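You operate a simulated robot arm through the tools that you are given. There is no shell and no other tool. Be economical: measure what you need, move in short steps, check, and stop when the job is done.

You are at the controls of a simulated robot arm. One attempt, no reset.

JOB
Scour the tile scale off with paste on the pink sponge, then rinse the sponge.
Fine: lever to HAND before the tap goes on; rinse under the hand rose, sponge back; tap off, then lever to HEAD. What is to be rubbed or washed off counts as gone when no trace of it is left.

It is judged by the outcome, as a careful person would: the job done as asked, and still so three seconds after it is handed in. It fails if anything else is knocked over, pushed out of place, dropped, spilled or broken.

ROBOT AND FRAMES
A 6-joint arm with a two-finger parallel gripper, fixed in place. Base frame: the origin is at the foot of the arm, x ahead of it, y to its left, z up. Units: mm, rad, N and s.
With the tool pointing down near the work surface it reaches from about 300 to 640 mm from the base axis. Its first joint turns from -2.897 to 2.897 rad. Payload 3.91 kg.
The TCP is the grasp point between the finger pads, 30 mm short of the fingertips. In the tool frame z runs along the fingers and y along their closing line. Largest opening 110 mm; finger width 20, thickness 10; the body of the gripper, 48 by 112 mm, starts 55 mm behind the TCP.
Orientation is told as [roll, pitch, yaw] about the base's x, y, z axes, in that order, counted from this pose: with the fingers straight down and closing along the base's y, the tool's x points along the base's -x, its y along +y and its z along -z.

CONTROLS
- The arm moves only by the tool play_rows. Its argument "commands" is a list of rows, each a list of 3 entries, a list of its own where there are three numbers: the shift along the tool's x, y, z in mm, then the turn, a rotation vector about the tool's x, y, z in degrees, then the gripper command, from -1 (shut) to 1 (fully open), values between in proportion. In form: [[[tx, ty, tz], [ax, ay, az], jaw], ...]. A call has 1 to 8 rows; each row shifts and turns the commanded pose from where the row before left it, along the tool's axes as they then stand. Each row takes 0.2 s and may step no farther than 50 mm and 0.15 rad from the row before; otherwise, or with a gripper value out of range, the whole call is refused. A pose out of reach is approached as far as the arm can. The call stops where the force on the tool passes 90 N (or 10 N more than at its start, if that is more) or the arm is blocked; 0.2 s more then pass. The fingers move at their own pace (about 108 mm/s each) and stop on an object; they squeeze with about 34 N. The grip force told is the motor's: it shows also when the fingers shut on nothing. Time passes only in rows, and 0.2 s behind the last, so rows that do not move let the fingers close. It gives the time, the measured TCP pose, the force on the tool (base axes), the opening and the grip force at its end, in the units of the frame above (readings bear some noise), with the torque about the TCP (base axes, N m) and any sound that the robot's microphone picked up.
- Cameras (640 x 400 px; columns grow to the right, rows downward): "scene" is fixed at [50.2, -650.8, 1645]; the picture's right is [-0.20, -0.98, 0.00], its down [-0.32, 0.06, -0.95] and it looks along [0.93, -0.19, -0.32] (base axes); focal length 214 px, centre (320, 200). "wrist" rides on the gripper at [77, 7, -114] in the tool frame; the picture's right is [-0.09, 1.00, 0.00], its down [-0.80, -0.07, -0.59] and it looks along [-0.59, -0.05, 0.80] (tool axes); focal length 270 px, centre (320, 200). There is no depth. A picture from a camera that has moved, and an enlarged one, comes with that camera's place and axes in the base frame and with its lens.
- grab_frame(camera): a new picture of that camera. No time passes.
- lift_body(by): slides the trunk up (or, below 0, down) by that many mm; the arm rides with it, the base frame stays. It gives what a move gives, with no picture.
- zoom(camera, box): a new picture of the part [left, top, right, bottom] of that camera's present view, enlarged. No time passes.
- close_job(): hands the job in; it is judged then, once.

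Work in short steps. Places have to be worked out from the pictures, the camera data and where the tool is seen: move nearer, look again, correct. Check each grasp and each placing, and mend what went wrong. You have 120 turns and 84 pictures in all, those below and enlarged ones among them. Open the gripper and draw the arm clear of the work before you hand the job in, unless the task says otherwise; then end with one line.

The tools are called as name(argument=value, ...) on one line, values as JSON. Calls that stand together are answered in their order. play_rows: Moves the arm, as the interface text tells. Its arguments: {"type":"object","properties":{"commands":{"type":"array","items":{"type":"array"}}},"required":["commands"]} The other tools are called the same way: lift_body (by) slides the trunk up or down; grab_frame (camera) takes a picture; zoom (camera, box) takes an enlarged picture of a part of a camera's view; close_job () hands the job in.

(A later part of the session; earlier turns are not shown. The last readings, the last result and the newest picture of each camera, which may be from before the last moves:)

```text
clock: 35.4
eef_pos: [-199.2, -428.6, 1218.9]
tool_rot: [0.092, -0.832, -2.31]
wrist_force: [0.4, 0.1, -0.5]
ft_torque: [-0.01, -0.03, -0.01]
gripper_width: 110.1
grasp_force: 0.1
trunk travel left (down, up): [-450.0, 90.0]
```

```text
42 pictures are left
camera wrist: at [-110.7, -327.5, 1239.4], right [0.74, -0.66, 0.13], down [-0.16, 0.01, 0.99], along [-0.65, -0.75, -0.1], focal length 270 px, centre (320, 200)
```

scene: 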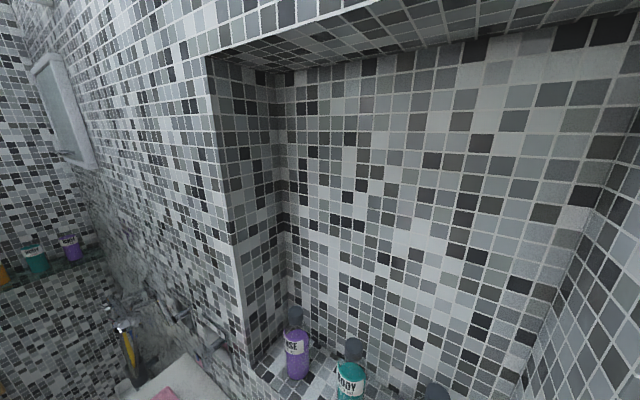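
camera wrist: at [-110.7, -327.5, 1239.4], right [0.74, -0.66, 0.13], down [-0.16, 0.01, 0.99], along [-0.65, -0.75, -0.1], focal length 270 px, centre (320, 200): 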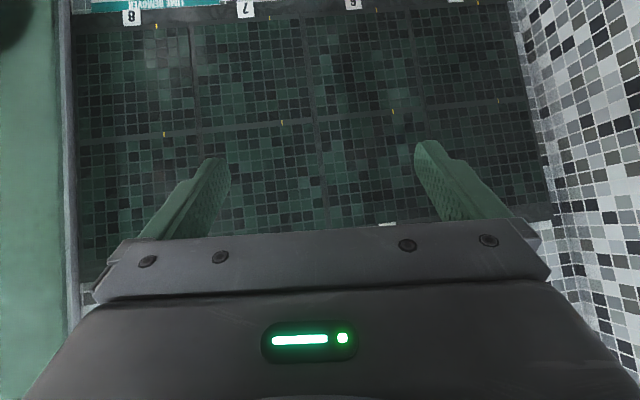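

zoom(camera="wrist", box=[70, 0, 310, 150])

```text
2.67 times, centred on (190, 75) of wrist
camera zoom: at [-110.7, -327.5, 1239.4], right [0.74, -0.66, 0.13], down [-0.16, 0.01, 0.99], along [-0.65, -0.75, -0.1], focal length 721 px, centre (667, 533)
```

zoom: 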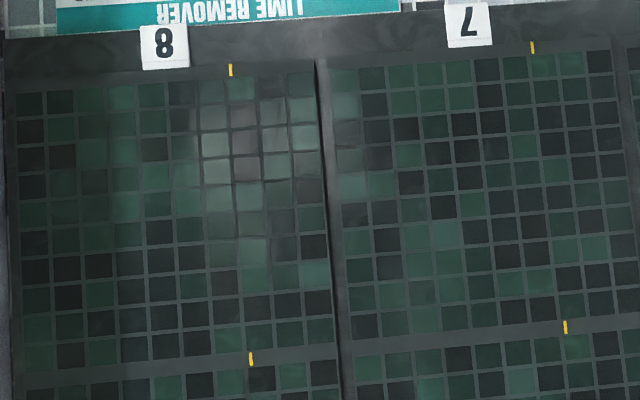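

The patch in field 8 keeps its place relative to the grid and distorts the grout lines — it might be real crust. Change viewpoint substantially to test.

play_rows(commands=[[[0, -40, 0], [0, 0, 0], 1], [[0, -40, 0], [0, 0, 0], 1], [[0, -40, 0], [0, 0, 0], 1], [[0, -40, 0], [0, 0, 0], 1], [[0, -40, 0], [0, 0, 0], 1]])

lift_body(by=-170)

grab_frame(camera="wrist")

```text
clock: 36.6
eef_pos: [-356.1, -305.3, 1204.3]
tool_rot: [0.092, -0.833, -2.31]
wrist_force: [0.6, -0.1, 0.7]
ft_torque: [0.0, 0.0, 0.0]
gripper_width: 110.1
grasp_force: 0.0
trunk travel left (down, up): [-450.0, 90.0]
```

```text
clock: 38.5
eef_pos: [-356.0, -305.7, 1034.9]
tool_rot: [0.093, -0.832, -2.305]
wrist_force: [0.4, -0.3, -0.2]
ft_torque: [0.01, 0.0, 0.01]
gripper_width: 109.9
grasp_force: 0.0
trunk travel left (down, up): [-280.0, 260.0]
```

```text
40 pictures are left
camera wrist: at [-266.4, -203.7, 1055.5], right [0.74, -0.66, 0.13], down [-0.16, 0.0, 0.99], along [-0.65, -0.75, -0.1], focal length 270 px, centre (320, 200)
```

wrist: 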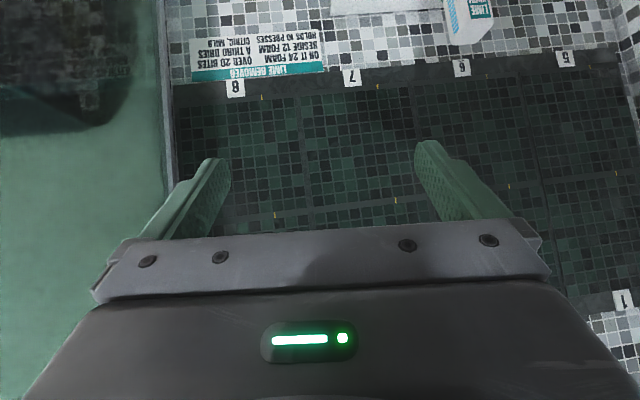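

zoom(camera="wrist", box=[170, 70, 410, 220])

zoom(camera="wrist", box=[400, 70, 640, 220])

```text
2.67 times, centred on (290, 145) of wrist
camera zoom: at [-266.4, -203.7, 1055.5], right [0.74, -0.66, 0.13], down [-0.16, 0.0, 0.99], along [-0.65, -0.75, -0.1], focal length 721 px, centre (400, 347)
```

zoom: 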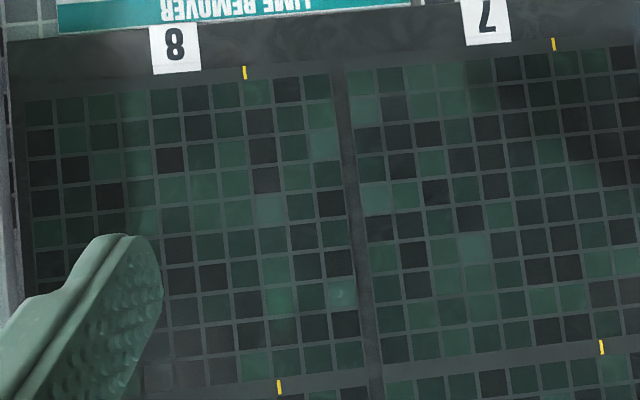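

```text
2.67 times, centred on (520, 145) of wrist
camera zoom: at [-266.4, -203.7, 1055.5], right [0.74, -0.66, 0.13], down [-0.16, 0.0, 0.99], along [-0.65, -0.75, -0.1], focal length 721 px, centre (-213, 347)
```

zoom: 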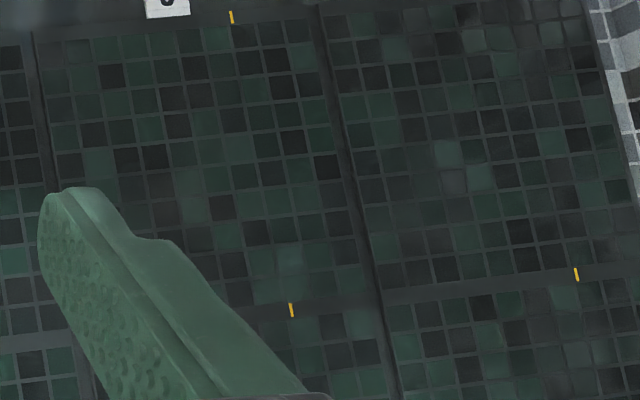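

That patch was a reflection, and the panel is out of practical reach. Next inspect the bench's tiled front/end and low walls; swing back.

play_rows(commands=[[[0, 0, 0], [0, 8, 0], 1], [[0, 0, 0], [0, 8, 0], 1], [[0, 40, 0], [-2.8, 0, -6.3], 1], [[0, 48, 0], [-2.8, 0, -6.3], 1], [[0, 48, 0], [-2.8, 0, -6.3], 1], [[0, 48, 0], [-2.8, 0, -6.3], 1], [[0, 48, 0], [-2.8, 0, -6.3], 1], [[0, 48, 0], [-2.8, 0, -6.3], 1]])

play_rows(commands=[[[0, 48, 0], [-2.8, 0, -6.3], 1], [[0, 48, 0], [-2.8, 0, -6.3], 1], [[0, 48, 0], [-2.8, 0, -6.3], 1], [[0, 48, 0], [-2.8, 0, -6.3], 1], [[0, 48, 0], [-2.8, 0, -6.3], 1]])

```text
clock: 40.4
eef_pos: [-102.7, -405.6, 1042.0]
tool_rot: [-0.052, -0.56, -1.496]
wrist_force: [-0.2, -0.1, -0.8]
ft_torque: [-0.02, -0.01, 0.0]
gripper_width: 109.9
grasp_force: 0.1
trunk travel left (down, up): [-280.0, 260.0]
```

```text
clock: 41.5
eef_pos: [127.8, -337.6, 1022.6]
tool_rot: [-0.133, -0.507, -0.859]
wrist_force: [0.2, -0.2, 0.0]
ft_torque: [0.01, 0.0, 0.04]
gripper_width: 109.9
grasp_force: 0.0
trunk travel left (down, up): [-280.0, 260.0]
```

Lower and look at the bench front.

lift_body(by=-200)

grab_frame(camera="wrist")

```text
clock: 43.7
eef_pos: [127.6, -337.8, 822.9]
tool_rot: [-0.135, -0.508, -0.86]
wrist_force: [-0.6, 0.6, -0.1]
ft_torque: [-0.03, 0.02, 0.02]
gripper_width: 110.0
grasp_force: 0.1
trunk travel left (down, up): [-80.0, 460.0]
```

```text
37 pictures are left
camera wrist: at [64.7, -232.5, 883.6], right [0.84, 0.54, -0.07], down [0.27, -0.3, 0.91], along [0.47, -0.79, -0.4], focal length 270 px, centre (320, 200)
```

wrist: 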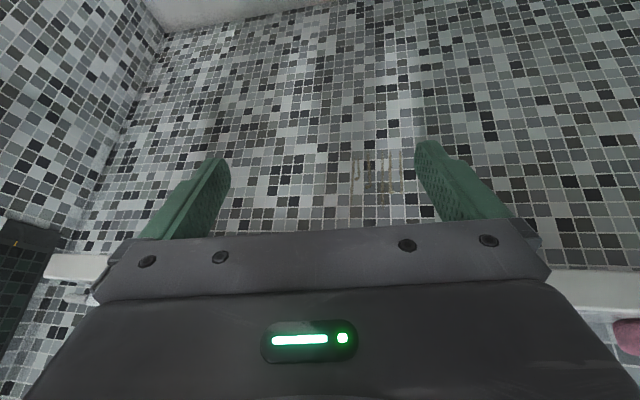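

Found it: tan streaks on the tiled bench front. Zoom in.

zoom(camera="wrist", box=[300, 100, 460, 200])

```text
4.00 times, centred on (380, 150) of wrist
camera zoom: at [64.7, -232.5, 883.6], right [0.84, 0.54, -0.07], down [0.27, -0.3, 0.91], along [0.47, -0.79, -0.4], focal length 1081 px, centre (80, 400)
```

zoom: 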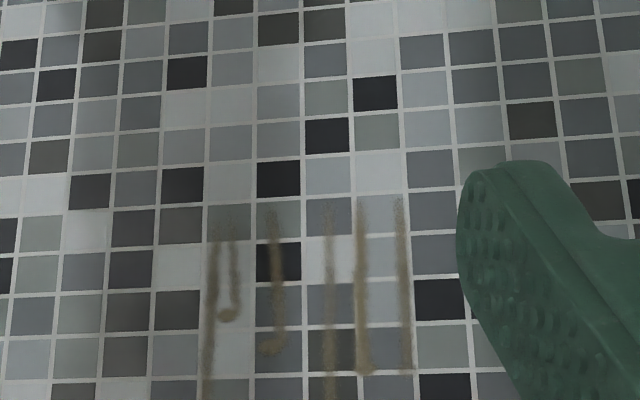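

Scale: tan streaks on the bench front at about x 266, y -442, z 690–760 (n≈-500). Now straighten the tool, raise, and go look at the levers closely; first deal with HAND and the tap.

lift_body(by=340)

play_rows(commands=[[[0, 0, 0], [-7.7, 0, 0], 1], [[0, 0, 0], [-2.1, 0, -3.7], 1], [[0, 40, 0], [0, 5, 0], 1], [[0, 40, 0], [0, 0, 0], 1], [[0, 40, 0], [0, 0, 0], 1], [[0, 40, 0], [0, 0, 0], 1], [[0, 0, 0], [0, 0, 0], -1], [[0, 0, 0], [0, 0, 0], -1]])

grab_frame(camera="wrist")

```text
clock: 47.0
eef_pos: [127.7, -339.4, 1163.0]
tool_rot: [-0.135, -0.506, -0.86]
wrist_force: [-0.4, -0.8, 0.1]
ft_torque: [0.02, 0.01, -0.02]
gripper_width: 110.1
grasp_force: 0.1
trunk travel left (down, up): [-420.0, 120.0]
```

```text
clock: 48.9
eef_pos: [242.3, -228.7, 1162.9]
tool_rot: [0.003, -0.423, -0.792]
wrist_force: [0.0, 0.2, 0.0]
ft_torque: [-0.02, -0.03, 0.0]
gripper_width: 0.1
grasp_force: 17.7
trunk travel left (down, up): [-420.0, 120.0]
```

```text
35 pictures are left
camera wrist: at [164.6, -142.2, 1235.5], right [0.77, 0.64, 0.04], down [0.29, -0.4, 0.87], along [0.57, -0.66, -0.49], focal length 270 px, centre (320, 200)
```

wrist: 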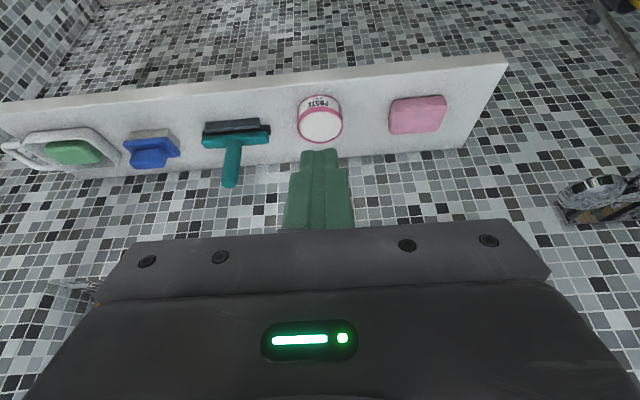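

Levers: diverter pivot near s≈218, z≈1086, bar pointing up/+s. I move along +s, to the far side of its bar, and look.

play_rows(commands=[[[0, 48, 0], [0, 0, 0], -1], [[0, 48, 0], [0, 0, 0], -1], [[0, 48, 0], [0, 0, 0], -1], [[0, 48, 0], [0, 0, 0], -1], [[0, 48, 0], [0, 0, 0], -1], [[0, 48, 0], [0, 0, 0], -1]])

lift_body(by=60)

play_rows(commands=[[[-37, 0, 16], [0, -4, 0], -1], [[-35, 0, 19], [0, -4, 0], -1], [[-34, 0, 21], [0, -4, 0], -1], [[-33, 0, 23], [0, 0, 0], -1]])

grab_frame(camera="wrist")

```text
clock: 49.4
eef_pos: [234.0, -233.5, 1169.5]
tool_rot: [0.009, -0.436, -1.079]
wrist_force: [-0.6, 0.8, 1.1]
ft_torque: [0.0, 0.01, -0.01]
gripper_width: 0.0
grasp_force: 34.1
trunk travel left (down, up): [-420.0, 120.0]
stopped in row 2: the arm was blocked; the commanded pose is now the measured one
```

```text
clock: 50.4
eef_pos: [235.8, -233.5, 1227.9]
tool_rot: [0.011, -0.436, -1.074]
wrist_force: [-0.4, -0.9, -0.1]
ft_torque: [0.01, 0.0, 0.0]
gripper_width: 0.0
grasp_force: 34.0
trunk travel left (down, up): [-480.0, 60.0]
```

```text
clock: 51.4
eef_pos: [316.8, -373.2, 1232.9]
tool_rot: [0.011, -0.643, -1.069]
wrist_force: [-0.4, -0.1, -0.2]
ft_torque: [0.04, -0.02, -0.01]
gripper_width: 0.1
grasp_force: 34.4
trunk travel left (down, up): [-480.0, 60.0]
```

```text
34 pictures are left
camera wrist: at [258.1, -258.0, 1278.6], right [0.9, 0.42, 0.06], down [0.07, -0.29, 0.96], along [0.42, -0.86, -0.29], focal length 270 px, centre (320, 200)
```

wrist: 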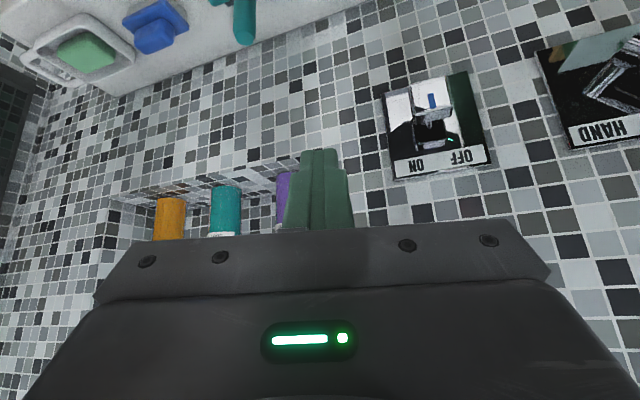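

A blocked crossing near the base again; but this view is good for the tap. Zoom in on it.

zoom(camera="wrist", box=[360, 50, 520, 190])

```text
2.86 times, centred on (440, 120) of wrist
camera zoom: at [258.1, -258.0, 1278.6], right [0.9, 0.42, 0.06], down [0.07, -0.29, 0.96], along [0.42, -0.86, -0.29], focal length 772 px, centre (-23, 429)
```

zoom: 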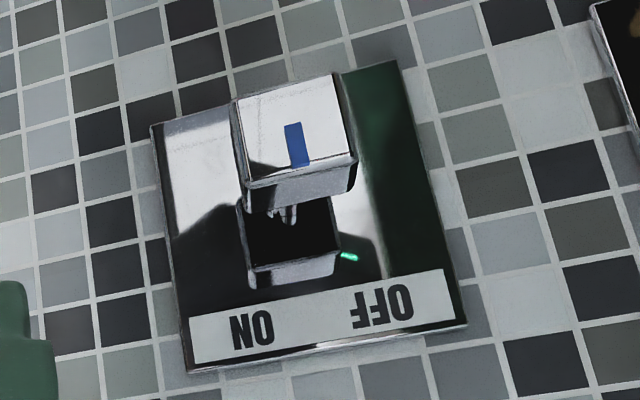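

The tap is a square knob with a blue index. View it from the scene camera as well.

zoom(camera="scene", box=[150, 285, 260, 370])

```text
4.71 times, centred on (205, 328) of scene
camera zoom: at [50.2, -650.8, 1645.0], right [-0.2, -0.98, 0.0], down [-0.32, 0.06, -0.95], along [0.93, -0.19, -0.32], focal length 1009 px, centre (861, -400)
```

zoom: 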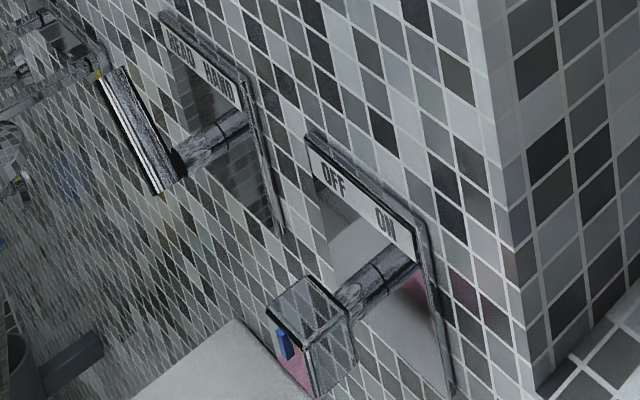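

Tap: a square knob on a stem to be turned (index up; ON is clockwise as seen). I need the tool horizontal: yaw aside first, tilt to horizontal, then yaw back, avoiding the singularity.

play_rows(commands=[[[0, 0, 0], [4.8, 0, 6.4], -1], [[0, 0, 0], [4.8, 0, 6.4], -1], [[0, 0, 0], [4.8, 0, 6.4], -1], [[0, 0, 0], [4.8, 0, 6.4], -1], [[0, 0, 0], [4.8, 0, 6.4], -1], [[0, 0, 0], [4.8, 0, 6.4], -1]])

play_rows(commands=[[[0, 0, 0], [0, -8, 0], -1], [[0, 0, 0], [0, -8, 0], -1], [[0, 0, 0], [0, -8, 0], -1], [[0, 0, 0], [0, -8, 0], -1], [[0, 0, 0], [0, -8, 0], -1], [[0, 0, 0], [0, -8, 0], -1], [[0, 0, 0], [0, -5, 0], -1]])

```text
clock: 52.8
eef_pos: [316.0, -371.9, 1232.4]
tool_rot: [0.008, -0.639, -1.907]
wrist_force: [0.3, -0.2, 0.1]
ft_torque: [0.04, 0.01, 0.02]
gripper_width: 0.0
grasp_force: 34.4
trunk travel left (down, up): [-480.0, 60.0]
```

```text
clock: 54.4
eef_pos: [314.9, -371.8, 1231.9]
tool_rot: [0.823, -1.561, -2.725]
wrist_force: [0.0, -0.3, -0.8]
ft_torque: [0.01, 0.0, 0.02]
gripper_width: 0.0
grasp_force: 33.6
trunk travel left (down, up): [-480.0, 60.0]
```

Now yaw back to face the main wall.

play_rows(commands=[[[0, 0, 0], [-8, 0, 0], -1], [[0, 0, 0], [-8, 0, 0], -1], [[0, 0, 0], [-8, 0, 0], -1], [[0, 0, 0], [-8, 0, 0], -1], [[0, 0, 0], [-8, 0, 0], -1], [[0, 0, 0], [-8, 0, 0], -1], [[0, 0, 0], [-8, 0, 0], -1], [[0, 0, 0], [-8, 0, 0], -1]])

```text
clock: 56.2
eef_pos: [381.1, -319.0, 1214.4]
tool_rot: [1.04, -1.557, -2.07]
wrist_force: [-1.0, -0.4, -0.5]
ft_torque: [-0.02, 0.02, 0.02]
gripper_width: 0.1
grasp_force: 34.6
out of reach, approached as far as the arm can: row 6, 7, 8
trunk travel left (down, up): [-480.0, 60.0]
```

play_rows(commands=[[[35, 25, 25], [0, 0, 0], -1], [[35, 25, 25], [0, 0, 0], -1], [[35, 10, 0], [0, 0, 0], -1]])

grab_frame(camera="wrist")

```text
clock: 57.0
eef_pos: [459.5, -331.6, 1107.2]
tool_rot: [1.001, -1.559, -2.033]
wrist_force: [0.5, 0.4, 0.3]
ft_torque: [0.0, -0.02, 0.0]
gripper_width: 0.2
grasp_force: 33.6
trunk travel left (down, up): [-480.0, 60.0]
```

```text
31 pictures are left
camera wrist: at [407.4, -230.5, 1032.1], right [0.85, 0.51, 0.1], down [-0.37, 0.46, 0.8], along [0.36, -0.72, 0.59], focal length 270 px, centre (320, 200)
```

wrist: 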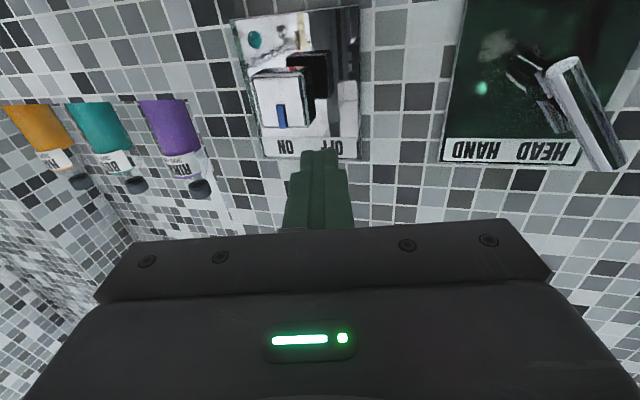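

Good view: bar hub ≈(s215,z1078), tip ≈(s267,z1142), n≈-652. Move to its +s side, staying clear in front.

play_rows(commands=[[[0, 40, -10], [0, 0, 0], -1], [[0, 40, -10], [0, 0, 0], -1], [[0, 40, -10], [0, 0, 0], -1], [[0, 40, -10], [0, 0, 0], -1], [[0, 41, -10], [0, 0, 0], -1]])

```text
clock: 58.2
eef_pos: [609.7, -186.0, 1114.0]
tool_rot: [0.936, -1.558, -1.969]
wrist_force: [0.8, -0.4, 0.9]
ft_torque: [-0.02, -0.01, 0.01]
gripper_width: 0.0
grasp_force: 34.1
trunk travel left (down, up): [-480.0, 60.0]
```

play_rows(commands=[[[2, 8, 35], [0, 0, 0], -1], [[2, 9, 35], [0, 0, 0], -1]])

grab_frame(camera="wrist")

```text
clock: 58.8
eef_pos: [658.4, -236.3, 1108.6]
tool_rot: [0.925, -1.557, -1.955]
wrist_force: [-0.9, -0.4, -0.5]
ft_torque: [-0.02, 0.03, 0.04]
gripper_width: 0.0
grasp_force: 33.8
trunk travel left (down, up): [-480.0, 60.0]
```

```text
30 pictures are left
camera wrist: at [605.6, -135.5, 1032.5], right [0.85, 0.51, 0.1], down [-0.37, 0.46, 0.8], along [0.37, -0.72, 0.59], focal length 270 px, centre (320, 200)
```

wrist: 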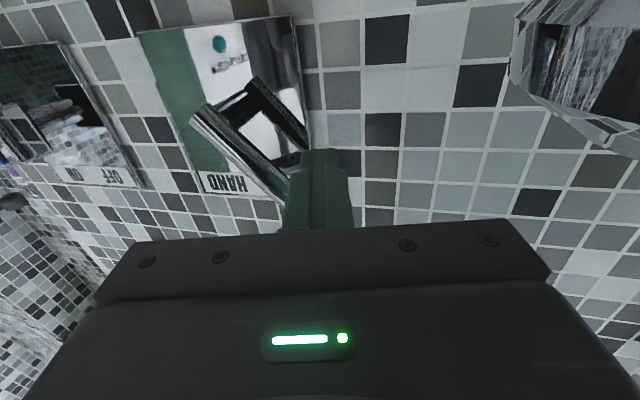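

Finger is on the +s side of the bar. Sweep it toward HAND along the lever arc.

play_rows(commands=[[[-8, -13, 3], [0, 0, 0], -1], [[-8, -13, 3], [0, 0, 0], -1], [[-8, -12, 3], [0, 0, 0], -1], [[-8, -12, 3], [0, 0, 0], -1], [[0, -15, 3.5], [0, 0, 0], -1], [[0, -15, 3.5], [0, 0, 0], -1], [[0, -14, 3.5], [0, 0, 0], -1], [[3, -12, 3], [0, 0, 0], -1]])

grab_frame(camera="wrist")

```text
clock: 60.6
eef_pos: [574.5, -303.9, 1135.4]
tool_rot: [1.176, -1.562, -2.201]
wrist_force: [-5.2, 55.5, 10.0]
ft_torque: [0.35, -0.23, 0.98]
gripper_width: 0.0
grasp_force: 34.3
trunk travel left (down, up): [-480.0, 60.0]
```

```text
29 pictures are left
camera wrist: at [521.7, -203.1, 1059.0], right [0.85, 0.52, 0.1], down [-0.37, 0.47, 0.8], along [0.37, -0.72, 0.59], focal length 270 px, centre (320, 200)
```

wrist: 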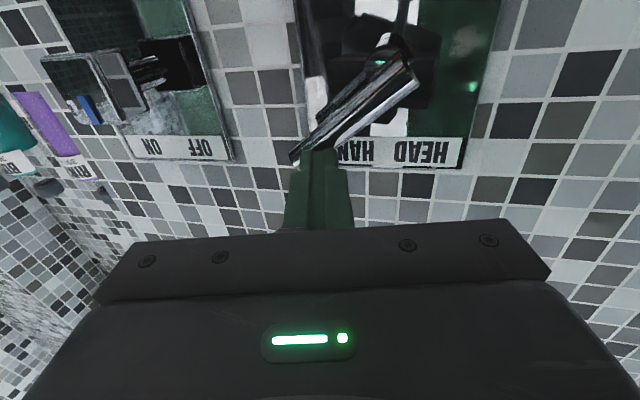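

Lever is at the HAND end (force built at the stop). Back off and retreat.

play_rows(commands=[[[-3, 20, 0], [0, 0, 0], -1], [[0, 10, -30], [0, 0, 0], -1], [[0, 0, -40], [0, 0, 0], -1]])

zoom(camera="wrist", box=[100, 0, 500, 240])

```text
clock: 61.4
eef_pos: [567.4, -233.0, 1137.3]
tool_rot: [1.021, -1.558, -2.05]
wrist_force: [-0.1, -0.4, -0.4]
ft_torque: [0.02, -0.03, -0.03]
gripper_width: 0.0
grasp_force: 34.2
trunk travel left (down, up): [-480.0, 60.0]
```

```text
1.60 times, centred on (300, 120) of wrist
camera zoom: at [514.9, -131.0, 1061.1], right [0.85, 0.51, 0.1], down [-0.37, 0.46, 0.8], along [0.37, -0.72, 0.59], focal length 432 px, centre (352, 328)
```

zoom: 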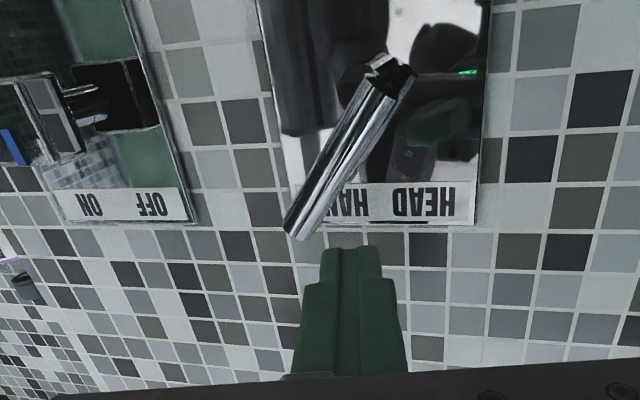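

HAND is set. Go in front of the tap knob (≈s 40, n -646, z 1089) and square the yaw.

play_rows(commands=[[[9.6, -38, 9], [0, 0, 0], -1], [[9.6, -38, 9], [0, 0, 0], -1], [[9.6, -38, 9], [0, 0, 0], -1], [[9.6, -38, 9], [0, 0, 0], -1], [[9.6, -38, 9], [0, 0, 0], -1], [[0, 0, 0], [-4, 0, 0], 0.3], [[0, 0, 0], [-4, 0, 0], 0.3], [[0, 0, 0], [-5, 0, 0], 0.3]])

```text
clock: 63.2
eef_pos: [445.5, -368.9, 1097.3]
tool_rot: [-0.922, -1.55, -0.117]
wrist_force: [0.5, 0.0, 0.1]
ft_torque: [0.01, 0.02, -0.01]
gripper_width: 71.3
grasp_force: 0.1
out of reach, approached as far as the arm can: row 5, 6, 7, 8
trunk travel left (down, up): [-480.0, 60.0]
```

Yaw sticks at −60° (a wrist limit). Try rolling the tool about its own axis to free it.

play_rows(commands=[[[0, 0, 0], [0, 0, -8], 0.3], [[0, 0, 0], [0, 0, -8], 0.3], [[0, 0, 0], [0, 0, -8], 0.3], [[0, 0, 0], [0, 0, -8], 0.3]])

```text
clock: 64.2
eef_pos: [444.1, -367.4, 1099.0]
tool_rot: [-1.548, -0.993, 0.514]
wrist_force: [-0.5, -0.3, 0.2]
ft_torque: [-0.01, -0.02, -0.01]
gripper_width: 71.4
grasp_force: 0.0
trunk travel left (down, up): [-480.0, 60.0]
```

play_rows(commands=[[[0, 0, 0], [-3.4, -2.1, 0], 0.3], [[0, 0, 0], [-3.4, -2.1, 0], 0.3], [[0, 0, 0], [-3.4, -2.1, 0], 0.3], [[0, 0, 0], [-2, -1.2, 0], 0.3]])

```text
clock: 65.2
eef_pos: [464.7, -347.9, 1104.3]
tool_rot: [-1.541, -0.997, 0.56]
wrist_force: [-0.3, 1.4, -0.1]
ft_torque: [0.01, -0.03, -0.03]
gripper_width: 71.5
grasp_force: 0.0
out of reach, approached as far as the arm can: row 1, 2, 3
trunk travel left (down, up): [-480.0, 60.0]
```

The limit is a minimum wrist bend. Lowering the trunk while raising the tool should let the tool point straight at the wall. Undo the roll and shift up first.

play_rows(commands=[[[0, 0, 0], [0, 0, 8], 0.3], [[0, 0, 0], [0, 0, 8], 0.3], [[0, 0, 0], [0, 0, 8], 0.3], [[0, 0, 0], [0, 0, 8], 0.3], [[-40, 0, 0], [0, 0, 0], 0.3], [[-40, 0, 0], [0, 0, 0], 0.3], [[-40, 0, 0], [0, 0, 0], 0.3]])

lift_body(by=-120)

```text
clock: 66.8
eef_pos: [477.5, -336.5, 1226.0]
tool_rot: [-0.698, -1.551, -0.246]
wrist_force: [0.2, -0.1, 0.1]
ft_torque: [-0.01, -0.01, 0.0]
gripper_width: 71.7
grasp_force: 0.1
out of reach, approached as far as the arm can: row 1
trunk travel left (down, up): [-480.0, 60.0]
```

```text
clock: 68.3
eef_pos: [479.0, -337.2, 1104.5]
tool_rot: [-0.705, -1.548, -0.239]
wrist_force: [-0.1, 0.7, 0.4]
ft_torque: [-0.01, -0.01, -0.03]
gripper_width: 71.4
grasp_force: 0.0
trunk travel left (down, up): [-360.0, 180.0]
```

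play_rows(commands=[[[-40, 0, 0], [0, 0, 0], 0.3], [[-40, 0, 0], [0, 0, 0], 0.3], [[-40, 0, 0], [0, 0, 0], 0.3], [[0, 0, 0], [-4.5, 0, 0], 0.3], [[0, 0, 0], [-4.5, 0, 0], 0.3]])

lift_body(by=-120)

```text
clock: 69.5
eef_pos: [486.3, -334.6, 1226.8]
tool_rot: [-0.527, -1.544, -0.307]
wrist_force: [1.1, 0.6, 0.0]
ft_torque: [0.0, 0.01, -0.01]
gripper_width: 71.6
grasp_force: 0.1
out of reach, approached as far as the arm can: row 5
trunk travel left (down, up): [-360.0, 180.0]
```

```text
clock: 71.0
eef_pos: [485.6, -333.0, 1108.0]
tool_rot: [-0.549, -1.546, -0.287]
wrist_force: [0.0, 0.0, -0.5]
ft_torque: [0.01, 0.0, -0.01]
gripper_width: 71.6
grasp_force: 0.1
trunk travel left (down, up): [-240.0, 300.0]
```

Yaw is −48° now. Shift to the knob's s, rise a bit then lower trunk again for margin.

play_rows(commands=[[[-40, 0, 0], [0, 0, 0], 0.3], [[-40, 0, 0], [0, 0, 0], 0.3], [[0, -22, 0], [-1.5, 0, 0], 0.3], [[0, -22, 0], [-1.5, 0, 0], 0.3], [[0, -22, 0], [0, 0, 0], 0.3]])

lift_body(by=-100)

grab_frame(camera="wrist")

```text
clock: 72.2
eef_pos: [478.0, -340.2, 1188.1]
tool_rot: [-0.505, -1.545, -0.308]
wrist_force: [0.7, -0.5, 1.3]
ft_torque: [-0.01, 0.02, -0.04]
gripper_width: 71.4
grasp_force: 0.0
out of reach, approached as far as the arm can: row 3, 4, 5
trunk travel left (down, up): [-240.0, 300.0]
```

```text
clock: 73.5
eef_pos: [478.3, -341.5, 1087.1]
tool_rot: [-0.5, -1.544, -0.313]
wrist_force: [-0.2, -0.5, 0.4]
ft_torque: [0.0, 0.01, 0.02]
gripper_width: 71.2
grasp_force: 0.2
trunk travel left (down, up): [-140.0, 400.0]
```

```text
27 pictures are left
camera wrist: at [402.1, -253.9, 1013.6], right [0.73, 0.68, 0.08], down [-0.44, 0.38, 0.82], along [0.53, -0.62, 0.57], focal length 270 px, centre (320, 200)
```

wrist: 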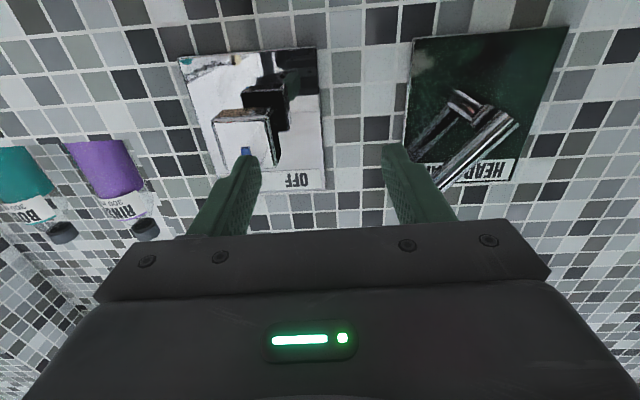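

Still limited near rel −11°. Lower the trunk further by the same trick and retry.

play_rows(commands=[[[-40, 0, 0], [0, 0, 0], 0.3], [[-40, 0, 0], [0, 0, 0], 0.3], [[-40, 0, 0], [0, 0, 0], 0.3], [[0, -17, 0], [0, 0, 0], 0.3], [[0, -17, 0], [0, 0, 0], 0.3], [[0, -17, 0], [0, 0, 0], 0.3], [[0, -10, 0], [0, 0, 0], 0.3]])

```text
clock: 75.1
eef_pos: [437.1, -382.3, 1208.8]
tool_rot: [-0.501, -1.544, -0.313]
wrist_force: [-0.8, -0.1, -0.9]
ft_torque: [0.01, 0.0, 0.01]
gripper_width: 71.6
grasp_force: 0.0
trunk travel left (down, up): [-140.0, 400.0]
```

That worked. Lower trunk to knob height and check.

lift_body(by=-120)

grab_frame(camera="wrist")

```text
clock: 76.6
eef_pos: [436.6, -382.7, 1087.8]
tool_rot: [-0.497, -1.544, -0.315]
wrist_force: [-0.3, 0.4, 0.2]
ft_torque: [-0.02, -0.01, 0.0]
gripper_width: 71.4
grasp_force: 0.0
trunk travel left (down, up): [-20.0, 520.0]
```

```text
26 pictures are left
camera wrist: at [361.0, -295.6, 1014.0], right [0.73, 0.68, 0.08], down [-0.44, 0.38, 0.82], along [0.53, -0.62, 0.57], focal length 270 px, centre (320, 200)
```

wrist: 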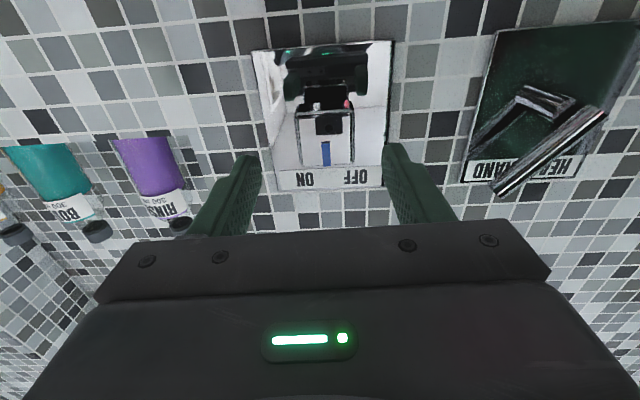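

Aligned with the knob. Advance and grip it.

play_rows(commands=[[[0, 1, 20], [0, 0, 0], 0.3], [[0, 1, 20], [0, 0, 0], 0.3], [[0, 0, 18], [0, 0, 0], 0.3], [[0, 0, 0], [0, 0, 0], -1], [[0, 0, 0], [0, 0, 0], -1], [[0, 0, 0], [0, 0, 0], -1]])

grab_frame(camera="wrist")

```text
clock: 78.0
eef_pos: [481.6, -424.1, 1083.7]
tool_rot: [-0.496, -1.543, -0.314]
wrist_force: [9.1, 2.3, -2.6]
ft_torque: [0.23, -0.36, 1.67]
gripper_width: 42.5
grasp_force: 45.5
trunk travel left (down, up): [-20.0, 520.0]
```

```text
25 pictures are left
camera wrist: at [404.6, -336.5, 1010.6], right [0.72, 0.69, 0.07], down [-0.44, 0.38, 0.82], along [0.53, -0.62, 0.57], focal length 270 px, centre (320, 200)
```

wrist: 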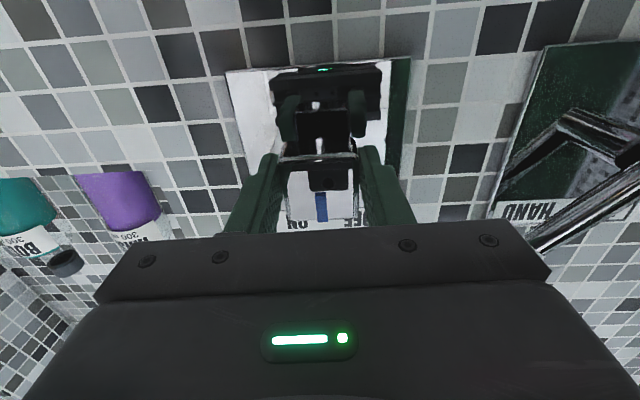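

Gripped the knob (42.5 mm). Turn clockwise toward ON in small steps, watching torque and sound.

play_rows(commands=[[[0, 0, 0], [0, 0, 6], -1], [[0, 0, 0], [0, 0, 6], -1], [[0, 0, 0], [0, 0, 6], -1], [[0, 0, 0], [0, 0, 6], -1]])

```text
clock: 79.0
eef_pos: [481.7, -422.5, 1085.5]
tool_rot: [1.509, -1.164, -2.324]
wrist_force: [23.1, 17.6, -8.7]
ft_torque: [0.29, 0.44, 2.07]
gripper_width: 42.7
grasp_force: 44.9
trunk travel left (down, up): [-20.0, 520.0]
```

It turns easily. Continue.

play_rows(commands=[[[0, 0, 0], [0, 0, 7], -1], [[0, 0, 0], [0, 0, 7], -1], [[0, 0, 0], [0, 0, 7], -1]])

grab_frame(camera="wrist")

```text
clock: 79.8
eef_pos: [482.4, -420.1, 1088.3]
tool_rot: [1.539, -0.799, -2.359]
wrist_force: [31.7, 14.5, 1.7]
ft_torque: [-0.31, -0.17, 1.7]
gripper_width: 42.7
grasp_force: 44.6
trunk travel left (down, up): [-20.0, 520.0]
```

```text
24 pictures are left
camera wrist: at [445.3, -298.2, 1039.2], right [0.48, 0.44, 0.76], down [-0.84, 0.0, 0.54], along [0.23, -0.9, 0.37], focal length 270 px, centre (320, 200)
```

wrist: 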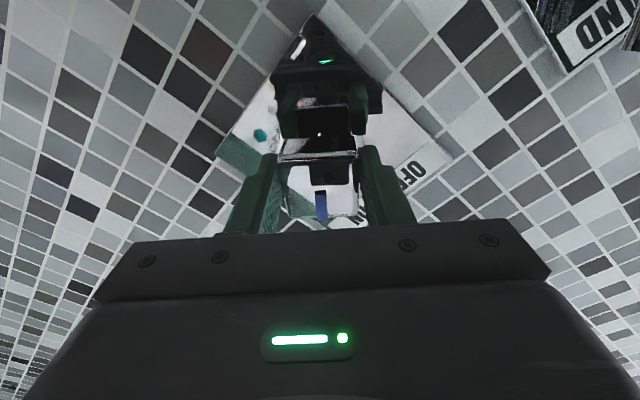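

The knob follows (45°), index nearing ON. Continue a bit.

play_rows(commands=[[[0, 0, 0], [0, 0, 6], -1], [[0, 0, 0], [0, 0, 6], -1], [[0, 0, 0], [0, 0, 6], -1]])

```text
clock: 80.6
eef_pos: [481.2, -420.4, 1089.3]
tool_rot: [1.55, -0.484, -2.371]
wrist_force: [38.2, 6.1, 19.8]
ft_torque: [-0.89, -0.71, 1.02]
gripper_width: 42.4
grasp_force: 44.8
trunk travel left (down, up): [-20.0, 520.0]
```

Check in the scene view whether water runs from the rose.

zoom(camera="scene", box=[70, 270, 250, 390])

```text
3.33 times, centred on (160, 330) of scene
camera zoom: at [50.2, -650.8, 1645.0], right [-0.2, -0.98, 0.0], down [-0.32, 0.06, -0.95], along [0.93, -0.19, -0.32], focal length 715 px, centre (853, -233)
```

zoom: 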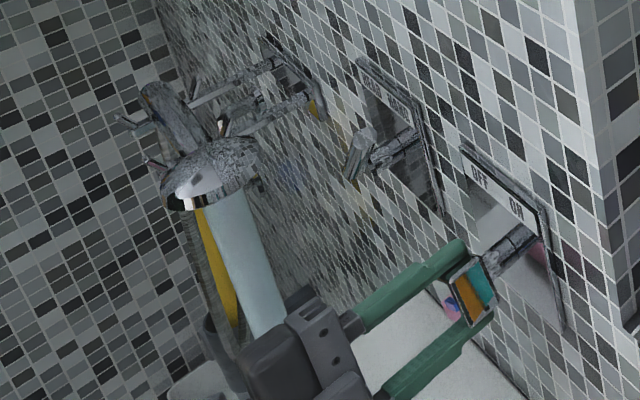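

Water is running from the rose. Release the knob, retreat, and undo the roll.

play_rows(commands=[[[0, 0, 0], [0, 0, 0], 0.3], [[0, 0, 0], [0, 0, 0], 0.3], [[0, 0, -35], [0, 0, 0], 0.3], [[0, 0, -35], [0, 0, 0], 0.3], [[0, 0, -35], [0, 0, -7], 0.3], [[0, 0, 0], [0, 0, -8], 0.3], [[0, 0, 0], [0, 0, -8], 0.3], [[0, 0, 0], [0, 0, -8], 0.3]])

play_rows(commands=[[[0, 0, 0], [0, 0, -8], 0.3], [[0, 0, 0], [0, 0, -8], 0.3], [[0, 0, 0], [0, 0, -8], 0.3], [[0, 0, 0], [0, 0, -8], 1]])

```text
clock: 82.4
eef_pos: [405.7, -348.0, 1087.6]
tool_rot: [1.526, -1.026, -2.346]
wrist_force: [-0.7, 0.1, 0.0]
ft_torque: [-0.02, 0.01, -0.01]
gripper_width: 71.8
grasp_force: 0.1
trunk travel left (down, up): [-20.0, 520.0]
```

```text
clock: 83.4
eef_pos: [405.1, -346.4, 1089.7]
tool_rot: [-0.571, -1.543, -0.244]
wrist_force: [-0.2, 0.1, -0.7]
ft_torque: [-0.03, 0.02, -0.03]
gripper_width: 110.1
grasp_force: 0.0
trunk travel left (down, up): [-20.0, 520.0]
```

Now tilt the tool down again in place, then approach the sponge area.

play_rows(commands=[[[0, 0, 0], [0, 8, 0], 1], [[0, 0, 0], [0, 8, 0], 1], [[0, 0, 0], [0, 8, 0], 1], [[0, 0, 0], [0, 8, 0], 1], [[0, 0, 0], [0, 8, 0], 1], [[0, 0, 0], [0, 8, 0], 1], [[0, 0, 0], [0, 8, 0], 1], [[0, 0, 0], [0, 8, 0], 1]])

```text
clock: 85.2
eef_pos: [403.2, -344.0, 1078.1]
tool_rot: [-0.014, -0.433, -0.806]
wrist_force: [-0.6, 0.3, -0.2]
ft_torque: [-0.02, 0.0, -0.01]
gripper_width: 109.8
grasp_force: 0.1
out of reach, approached as far as the arm can: row 8
trunk travel left (down, up): [-20.0, 520.0]
```

lift_body(by=200)

play_rows(commands=[[[20, 0, 42], [0, 4, 0], 1], [[18, 0, 43], [0, 8, 0], 1], [[12, 40, 0], [0, 8, 0], 1], [[6, 40, 45], [0, 4.8, 0], 1], [[0, 40, 45], [0, 0, 0], 1]])

grab_frame(camera="wrist")

```text
clock: 87.4
eef_pos: [403.9, -344.8, 1279.2]
tool_rot: [-0.015, -0.433, -0.807]
wrist_force: [-0.4, 0.4, -0.1]
ft_torque: [-0.01, 0.02, 0.0]
gripper_width: 110.1
grasp_force: 0.1
trunk travel left (down, up): [-220.0, 320.0]
```

```text
refused: row 4 steps farther than a row can; nothing moved
```

```text
22 pictures are left
camera wrist: at [328.3, -255.4, 1349.7], right [0.78, 0.63, 0.02], down [0.28, -0.39, 0.88], along [0.56, -0.68, -0.48], focal length 270 px, centre (320, 200)
```

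wrist: 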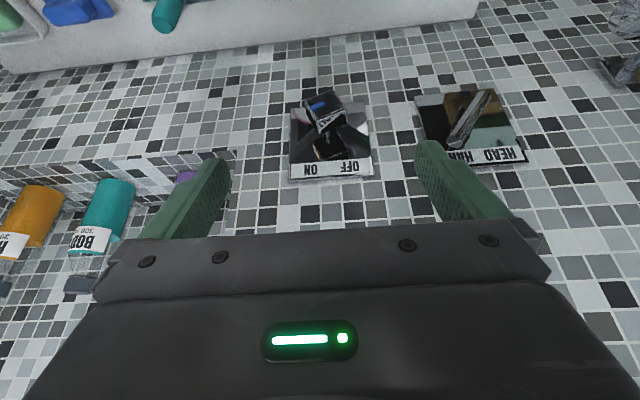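

play_rows(commands=[[[0, 0, 0], [0, 8, 0], 1], [[0, 0, 0], [0, 8, 0], 1], [[0, 0, 0], [0, 8, 0], 1], [[0, 0, 0], [0.9, 0.8, -1.2], 1], [[-10, 31, 35], [0, 0, 0], 1], [[-10, 31, 35], [0, 0, 0], 1], [[-10, 31, 35], [0, 0, 0], 1], [[0, 31, 35], [0, 0, 0], 1]])

grab_frame(camera="wrist")

```text
clock: 89.2
eef_pos: [482.6, -258.7, 986.9]
tool_rot: [-0.028, 0.0, -0.793]
wrist_force: [0.0, -0.2, -0.7]
ft_torque: [-0.01, -0.04, 0.0]
gripper_width: 109.9
grasp_force: 0.0
out of reach, approached as far as the arm can: row 1, 2, 3, 4
trunk travel left (down, up): [-220.0, 320.0]
```

```text
21 pictures are left
camera wrist: at [436.3, -197.2, 1101.1], right [0.77, 0.64, -0.03], down [0.52, -0.61, 0.6], along [0.36, -0.47, -0.8], focal length 270 px, centre (320, 200)
```

wrist: 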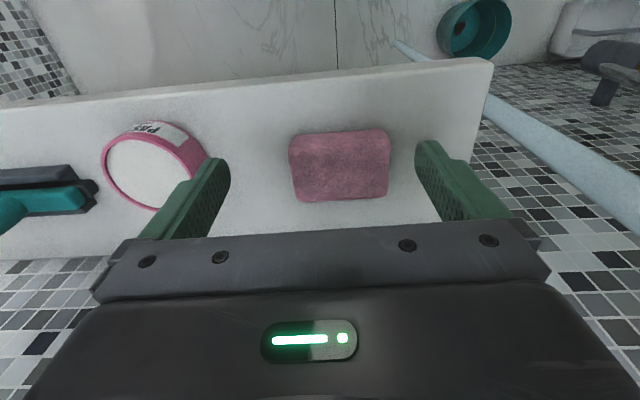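

Sponge: about 86 mm along s, centre (520,-279). Move over it and descend partway.

play_rows(commands=[[[-20, 6, 20], [-1.6, 0, 0], 1], [[-21, 6, 30], [0, 0, 0], 1], [[0, 0, 25], [0, 0, 0], 1], [[0, 0, 15], [0, 0, 0], 1]])

grab_frame(camera="wrist")

```text
clock: 90.2
eef_pos: [522.9, -277.8, 899.3]
tool_rot: [-0.001, -0.001, -0.791]
wrist_force: [-0.4, -0.1, -1.0]
ft_torque: [0.02, 0.01, 0.01]
gripper_width: 110.2
grasp_force: 0.1
trunk travel left (down, up): [-220.0, 320.0]
```

```text
20 pictures are left
camera wrist: at [472.5, -220.7, 1013.2], right [0.77, 0.64, 0.0], down [0.51, -0.62, 0.6], along [0.38, -0.46, -0.8], focal length 270 px, centre (320, 200)
```

wrist: 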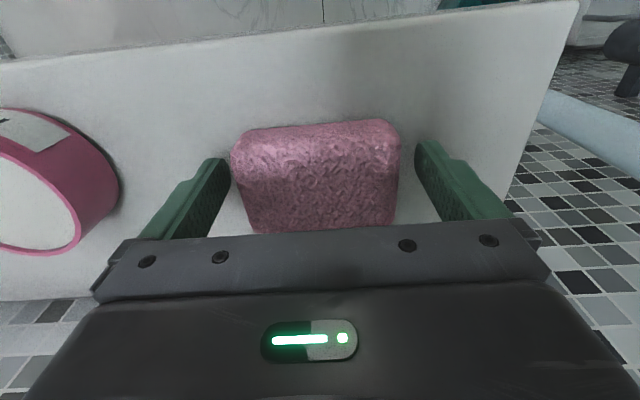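

Sponge centre seems ~18 mm further toward the wall. Shift, and descend in small steps feeling for the bench.

play_rows(commands=[[[-18, 2, 0], [0, 0, 0], 1], [[0, 0, 8], [0, 0, 0], 1], [[0, 0, 5], [0, 0, 0], 1], [[0, 0, 4], [0, 0, 0], 1]])

zoom(camera="wrist", box=[130, 90, 530, 250])

```text
clock: 91.2
eef_pos: [534.5, -289.8, 890.4]
tool_rot: [0.002, -0.019, -0.79]
wrist_force: [14.1, -2.0, 63.2]
ft_torque: [-1.8, 2.13, -0.02]
gripper_width: 108.7
grasp_force: 0.1
trunk travel left (down, up): [-220.0, 320.0]
```

```text
1.60 times, centred on (330, 170) of wrist
camera zoom: at [483.5, -229.8, 1003.3], right [0.77, 0.64, 0.0], down [0.51, -0.61, 0.61], along [0.39, -0.47, -0.79], focal length 432 px, centre (304, 248)
```

zoom: 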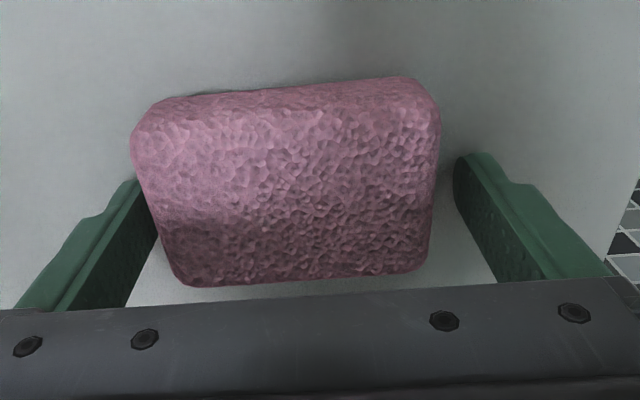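

Fingertips touched the bench at TCP z≈890 (bench ≈861). Raise 12 mm and close on the sponge.

play_rows(commands=[[[0, 0, -13], [0, 0, 0], 1], [[0, 0, 0], [0, 0, 0], -1], [[0, 0, 0], [0, 0, 0], -1], [[0, 0, 0], [0, 0, 0], -1]])

```text
clock: 92.2
eef_pos: [533.6, -290.1, 894.6]
tool_rot: [0.001, 0.001, -0.793]
wrist_force: [-0.1, 0.4, 0.1]
ft_torque: [-0.01, 0.0, 0.0]
gripper_width: 88.8
grasp_force: 34.0
trunk travel left (down, up): [-220.0, 320.0]
```

Gripped (88.8 mm), but the tips are only ~4 mm off the bench; regrip 7 mm higher so the sponge face protrudes.

play_rows(commands=[[[0, 0, 0], [0, 0, 0], 1], [[0, 0, 0], [0, 0, 0], 1], [[0, 0, -7], [0, 0, 0], 1], [[0, 0, 0], [0, 0, 0], -1], [[0, 0, 0], [0, 0, 0], -1], [[0, 0, 0], [0, 0, 0], -1]])

play_rows(commands=[[[0, 0, -30], [0, 0, 0], -1], [[0, 0, -40], [0, 0, 0], -1], [[0, 0, -30], [0, 0, 0], -1]])

grab_frame(camera="wrist")

```text
clock: 93.6
eef_pos: [533.0, -289.1, 902.1]
tool_rot: [0.0, -0.004, -0.791]
wrist_force: [-0.4, -1.1, 3.3]
ft_torque: [-0.07, -0.04, 0.02]
gripper_width: 88.7
grasp_force: 33.9
trunk travel left (down, up): [-220.0, 320.0]
```

```text
clock: 94.4
eef_pos: [533.0, -287.8, 1002.5]
tool_rot: [0.001, 0.0, -0.794]
wrist_force: [-0.4, -0.2, 0.4]
ft_torque: [0.0, -0.01, -0.01]
gripper_width: 88.4
grasp_force: 34.2
trunk travel left (down, up): [-220.0, 320.0]
```

```text
18 pictures are left
camera wrist: at [484.0, -230.0, 1117.4], right [0.77, 0.64, 0.0], down [0.51, -0.62, 0.59], along [0.38, -0.46, -0.8], focal length 270 px, centre (320, 200)
```

wrist: 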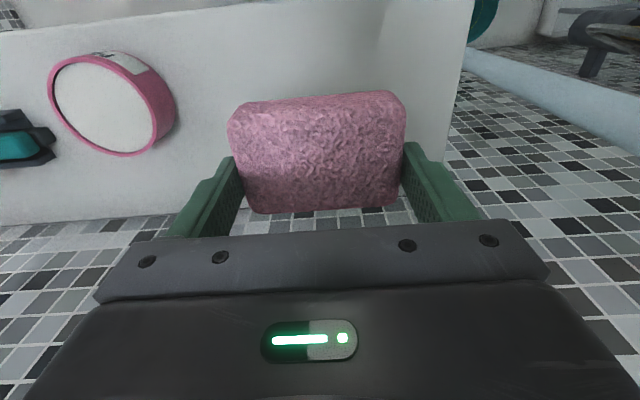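

Sponge held; jar top ≈(392,-395,896), ~88 mm wide. Move above the jar and come down toward it.

play_rows(commands=[[[5, -35, 0], [0, 0, 0], -1], [[5, -35, 0], [0, 0, 0], -1], [[5, -35, 0], [0, 0, 0], -1], [[5, -35, 0], [0, 0, 0], -1], [[5, -34, 15], [0, 0, 0], -1], [[0, 0, 25], [0, 0, 0], -1], [[0, 0, 15], [0, 0, 0], -1]])

grab_frame(camera="wrist")

```text
clock: 96.0
eef_pos: [393.1, -392.5, 944.4]
tool_rot: [0.0, -0.001, -0.791]
wrist_force: [0.4, -0.4, -0.2]
ft_torque: [-0.01, -0.02, 0.02]
gripper_width: 88.4
grasp_force: 34.0
trunk travel left (down, up): [-220.0, 320.0]
```

```text
17 pictures are left
camera wrist: at [343.4, -335.3, 1059.0], right [0.77, 0.64, 0.0], down [0.51, -0.62, 0.6], along [0.38, -0.46, -0.8], focal length 270 px, centre (320, 200)
```

wrist: 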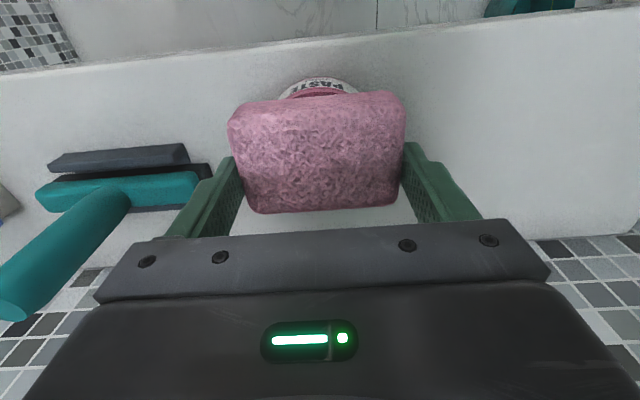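

Over the jar. Press down gently in small steps.

play_rows(commands=[[[0, 0, 4], [0, 0, 0], -1], [[0, 0, 3], [0, 0, 0], -1], [[0, 0, 3], [0, 0, 0], -1]])

```text
clock: 96.8
eef_pos: [393.0, -392.2, 939.8]
tool_rot: [-0.001, -0.01, -0.791]
wrist_force: [2.7, -3.4, 37.3]
ft_torque: [0.18, 0.26, 0.03]
gripper_width: 88.4
grasp_force: 33.9
trunk travel left (down, up): [-220.0, 320.0]
```

Firm contact (37 N). Lift and look at the paste for an imprint.

play_rows(commands=[[[0, 0, -10], [0, 0, 0], -1], [[0, 0, -30], [0, 0, 0], -1], [[0, 0, -40], [0, 0, 0], -1], [[40, 0, 0], [0, 0, 0], -1], [[40, 0, 0], [0, 0, 0], -1]])

grab_frame(camera="wrist")

```text
clock: 98.0
eef_pos: [338.2, -336.8, 1016.0]
tool_rot: [0.0, -0.001, -0.792]
wrist_force: [0.8, -0.2, -1.4]
ft_torque: [0.02, 0.04, -0.02]
gripper_width: 88.5
grasp_force: 33.9
trunk travel left (down, up): [-220.0, 320.0]
```

```text
16 pictures are left
camera wrist: at [289.1, -278.3, 1131.0], right [0.77, 0.64, 0.0], down [0.51, -0.62, 0.59], along [0.38, -0.46, -0.8], focal length 270 px, centre (320, 200)
```

wrist: 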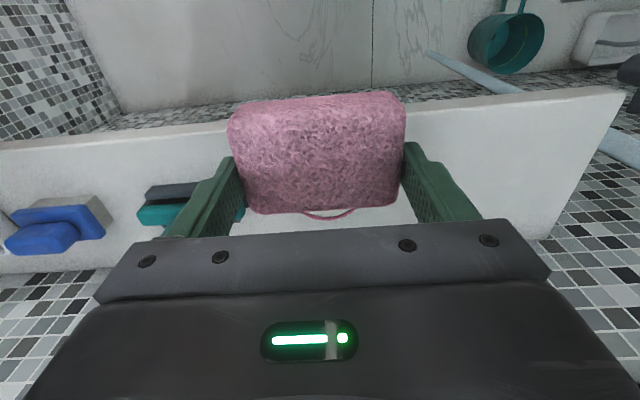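

No visible verdict on the paste; the scrubbing will tell. I now move back to s≈-124 and prepare the tool pose: yaw aside (+), tilt to horizontal, then yaw back so the sponge face meets the bench front.

play_rows(commands=[[[28, -31, 0], [0, 0, -7], -1], [[24, -34, 0], [0, 0, -7], -1], [[20, -36, 0], [0, 0, -7], -1], [[12, -36, 0], [0, 0, -7], -1], [[0, 0, 0], [0, 0, -8], -1], [[0, 0, 0], [0, 0, -8], -1], [[0, 0, 0], [0, 0, -8], -1], [[0, 0, 0], [0, 0, -8], -1]])

```text
clock: 99.8
eef_pos: [192.3, -400.0, 1016.8]
tool_rot: [0.0, 0.0, 0.257]
wrist_force: [0.9, 0.0, 0.5]
ft_torque: [0.01, 0.0, 0.05]
gripper_width: 88.7
grasp_force: 33.9
trunk travel left (down, up): [-220.0, 320.0]
```

play_rows(commands=[[[0, 0, 0], [0, -8, 0], -1], [[0, 0, 0], [0, -8, 0], -1], [[0, 0, 0], [0, -8, 0], -1], [[0, 0, 0], [0, -8, 0], -1], [[0, 0, 0], [0, -8, 0], -1], [[0, 0, 0], [0, -8, 0], -1], [[0, 0, 0], [0, -8, 0], -1], [[0, 0, 0], [0, -8, 0], -1]])

play_rows(commands=[[[0, 0, 0], [0, -8, 0], -1], [[0, 0, 0], [0, -8, 0], -1], [[0, 0, 0], [0, -8, 0], -1]])

```text
clock: 101.6
eef_pos: [192.6, -399.3, 1016.5]
tool_rot: [-0.006, -1.118, 0.259]
wrist_force: [-0.1, 0.4, 0.0]
ft_torque: [-0.04, -0.01, 0.03]
gripper_width: 88.5
grasp_force: 33.8
trunk travel left (down, up): [-220.0, 320.0]
```

```text
clock: 102.4
eef_pos: [191.3, -398.3, 1017.3]
tool_rot: [-0.052, -1.538, 0.307]
wrist_force: [-0.6, 0.3, -0.3]
ft_torque: [0.01, 0.01, 0.02]
gripper_width: 88.3
grasp_force: 34.5
trunk travel left (down, up): [-220.0, 320.0]
```

play_rows(commands=[[[0, 0, 0], [8, 0, 0], -1], [[0, 0, 0], [8, 0, 0], -1], [[0, 0, 0], [8, 0, 0], -1], [[0, 0, 0], [8, 0, 0], -1], [[0, 0, 0], [8, 0, 0], -1], [[0, 0, 0], [7, 0, 0], -1], [[0, 0, 0], [7, 0, 0], -1]])

```text
clock: 104.0
eef_pos: [192.3, -397.4, 1016.5]
tool_rot: [-0.962, -1.536, 0.272]
wrist_force: [-0.8, 0.2, -0.3]
ft_torque: [0.0, 0.0, 0.04]
gripper_width: 88.4
grasp_force: 33.9
trunk travel left (down, up): [-220.0, 320.0]
```

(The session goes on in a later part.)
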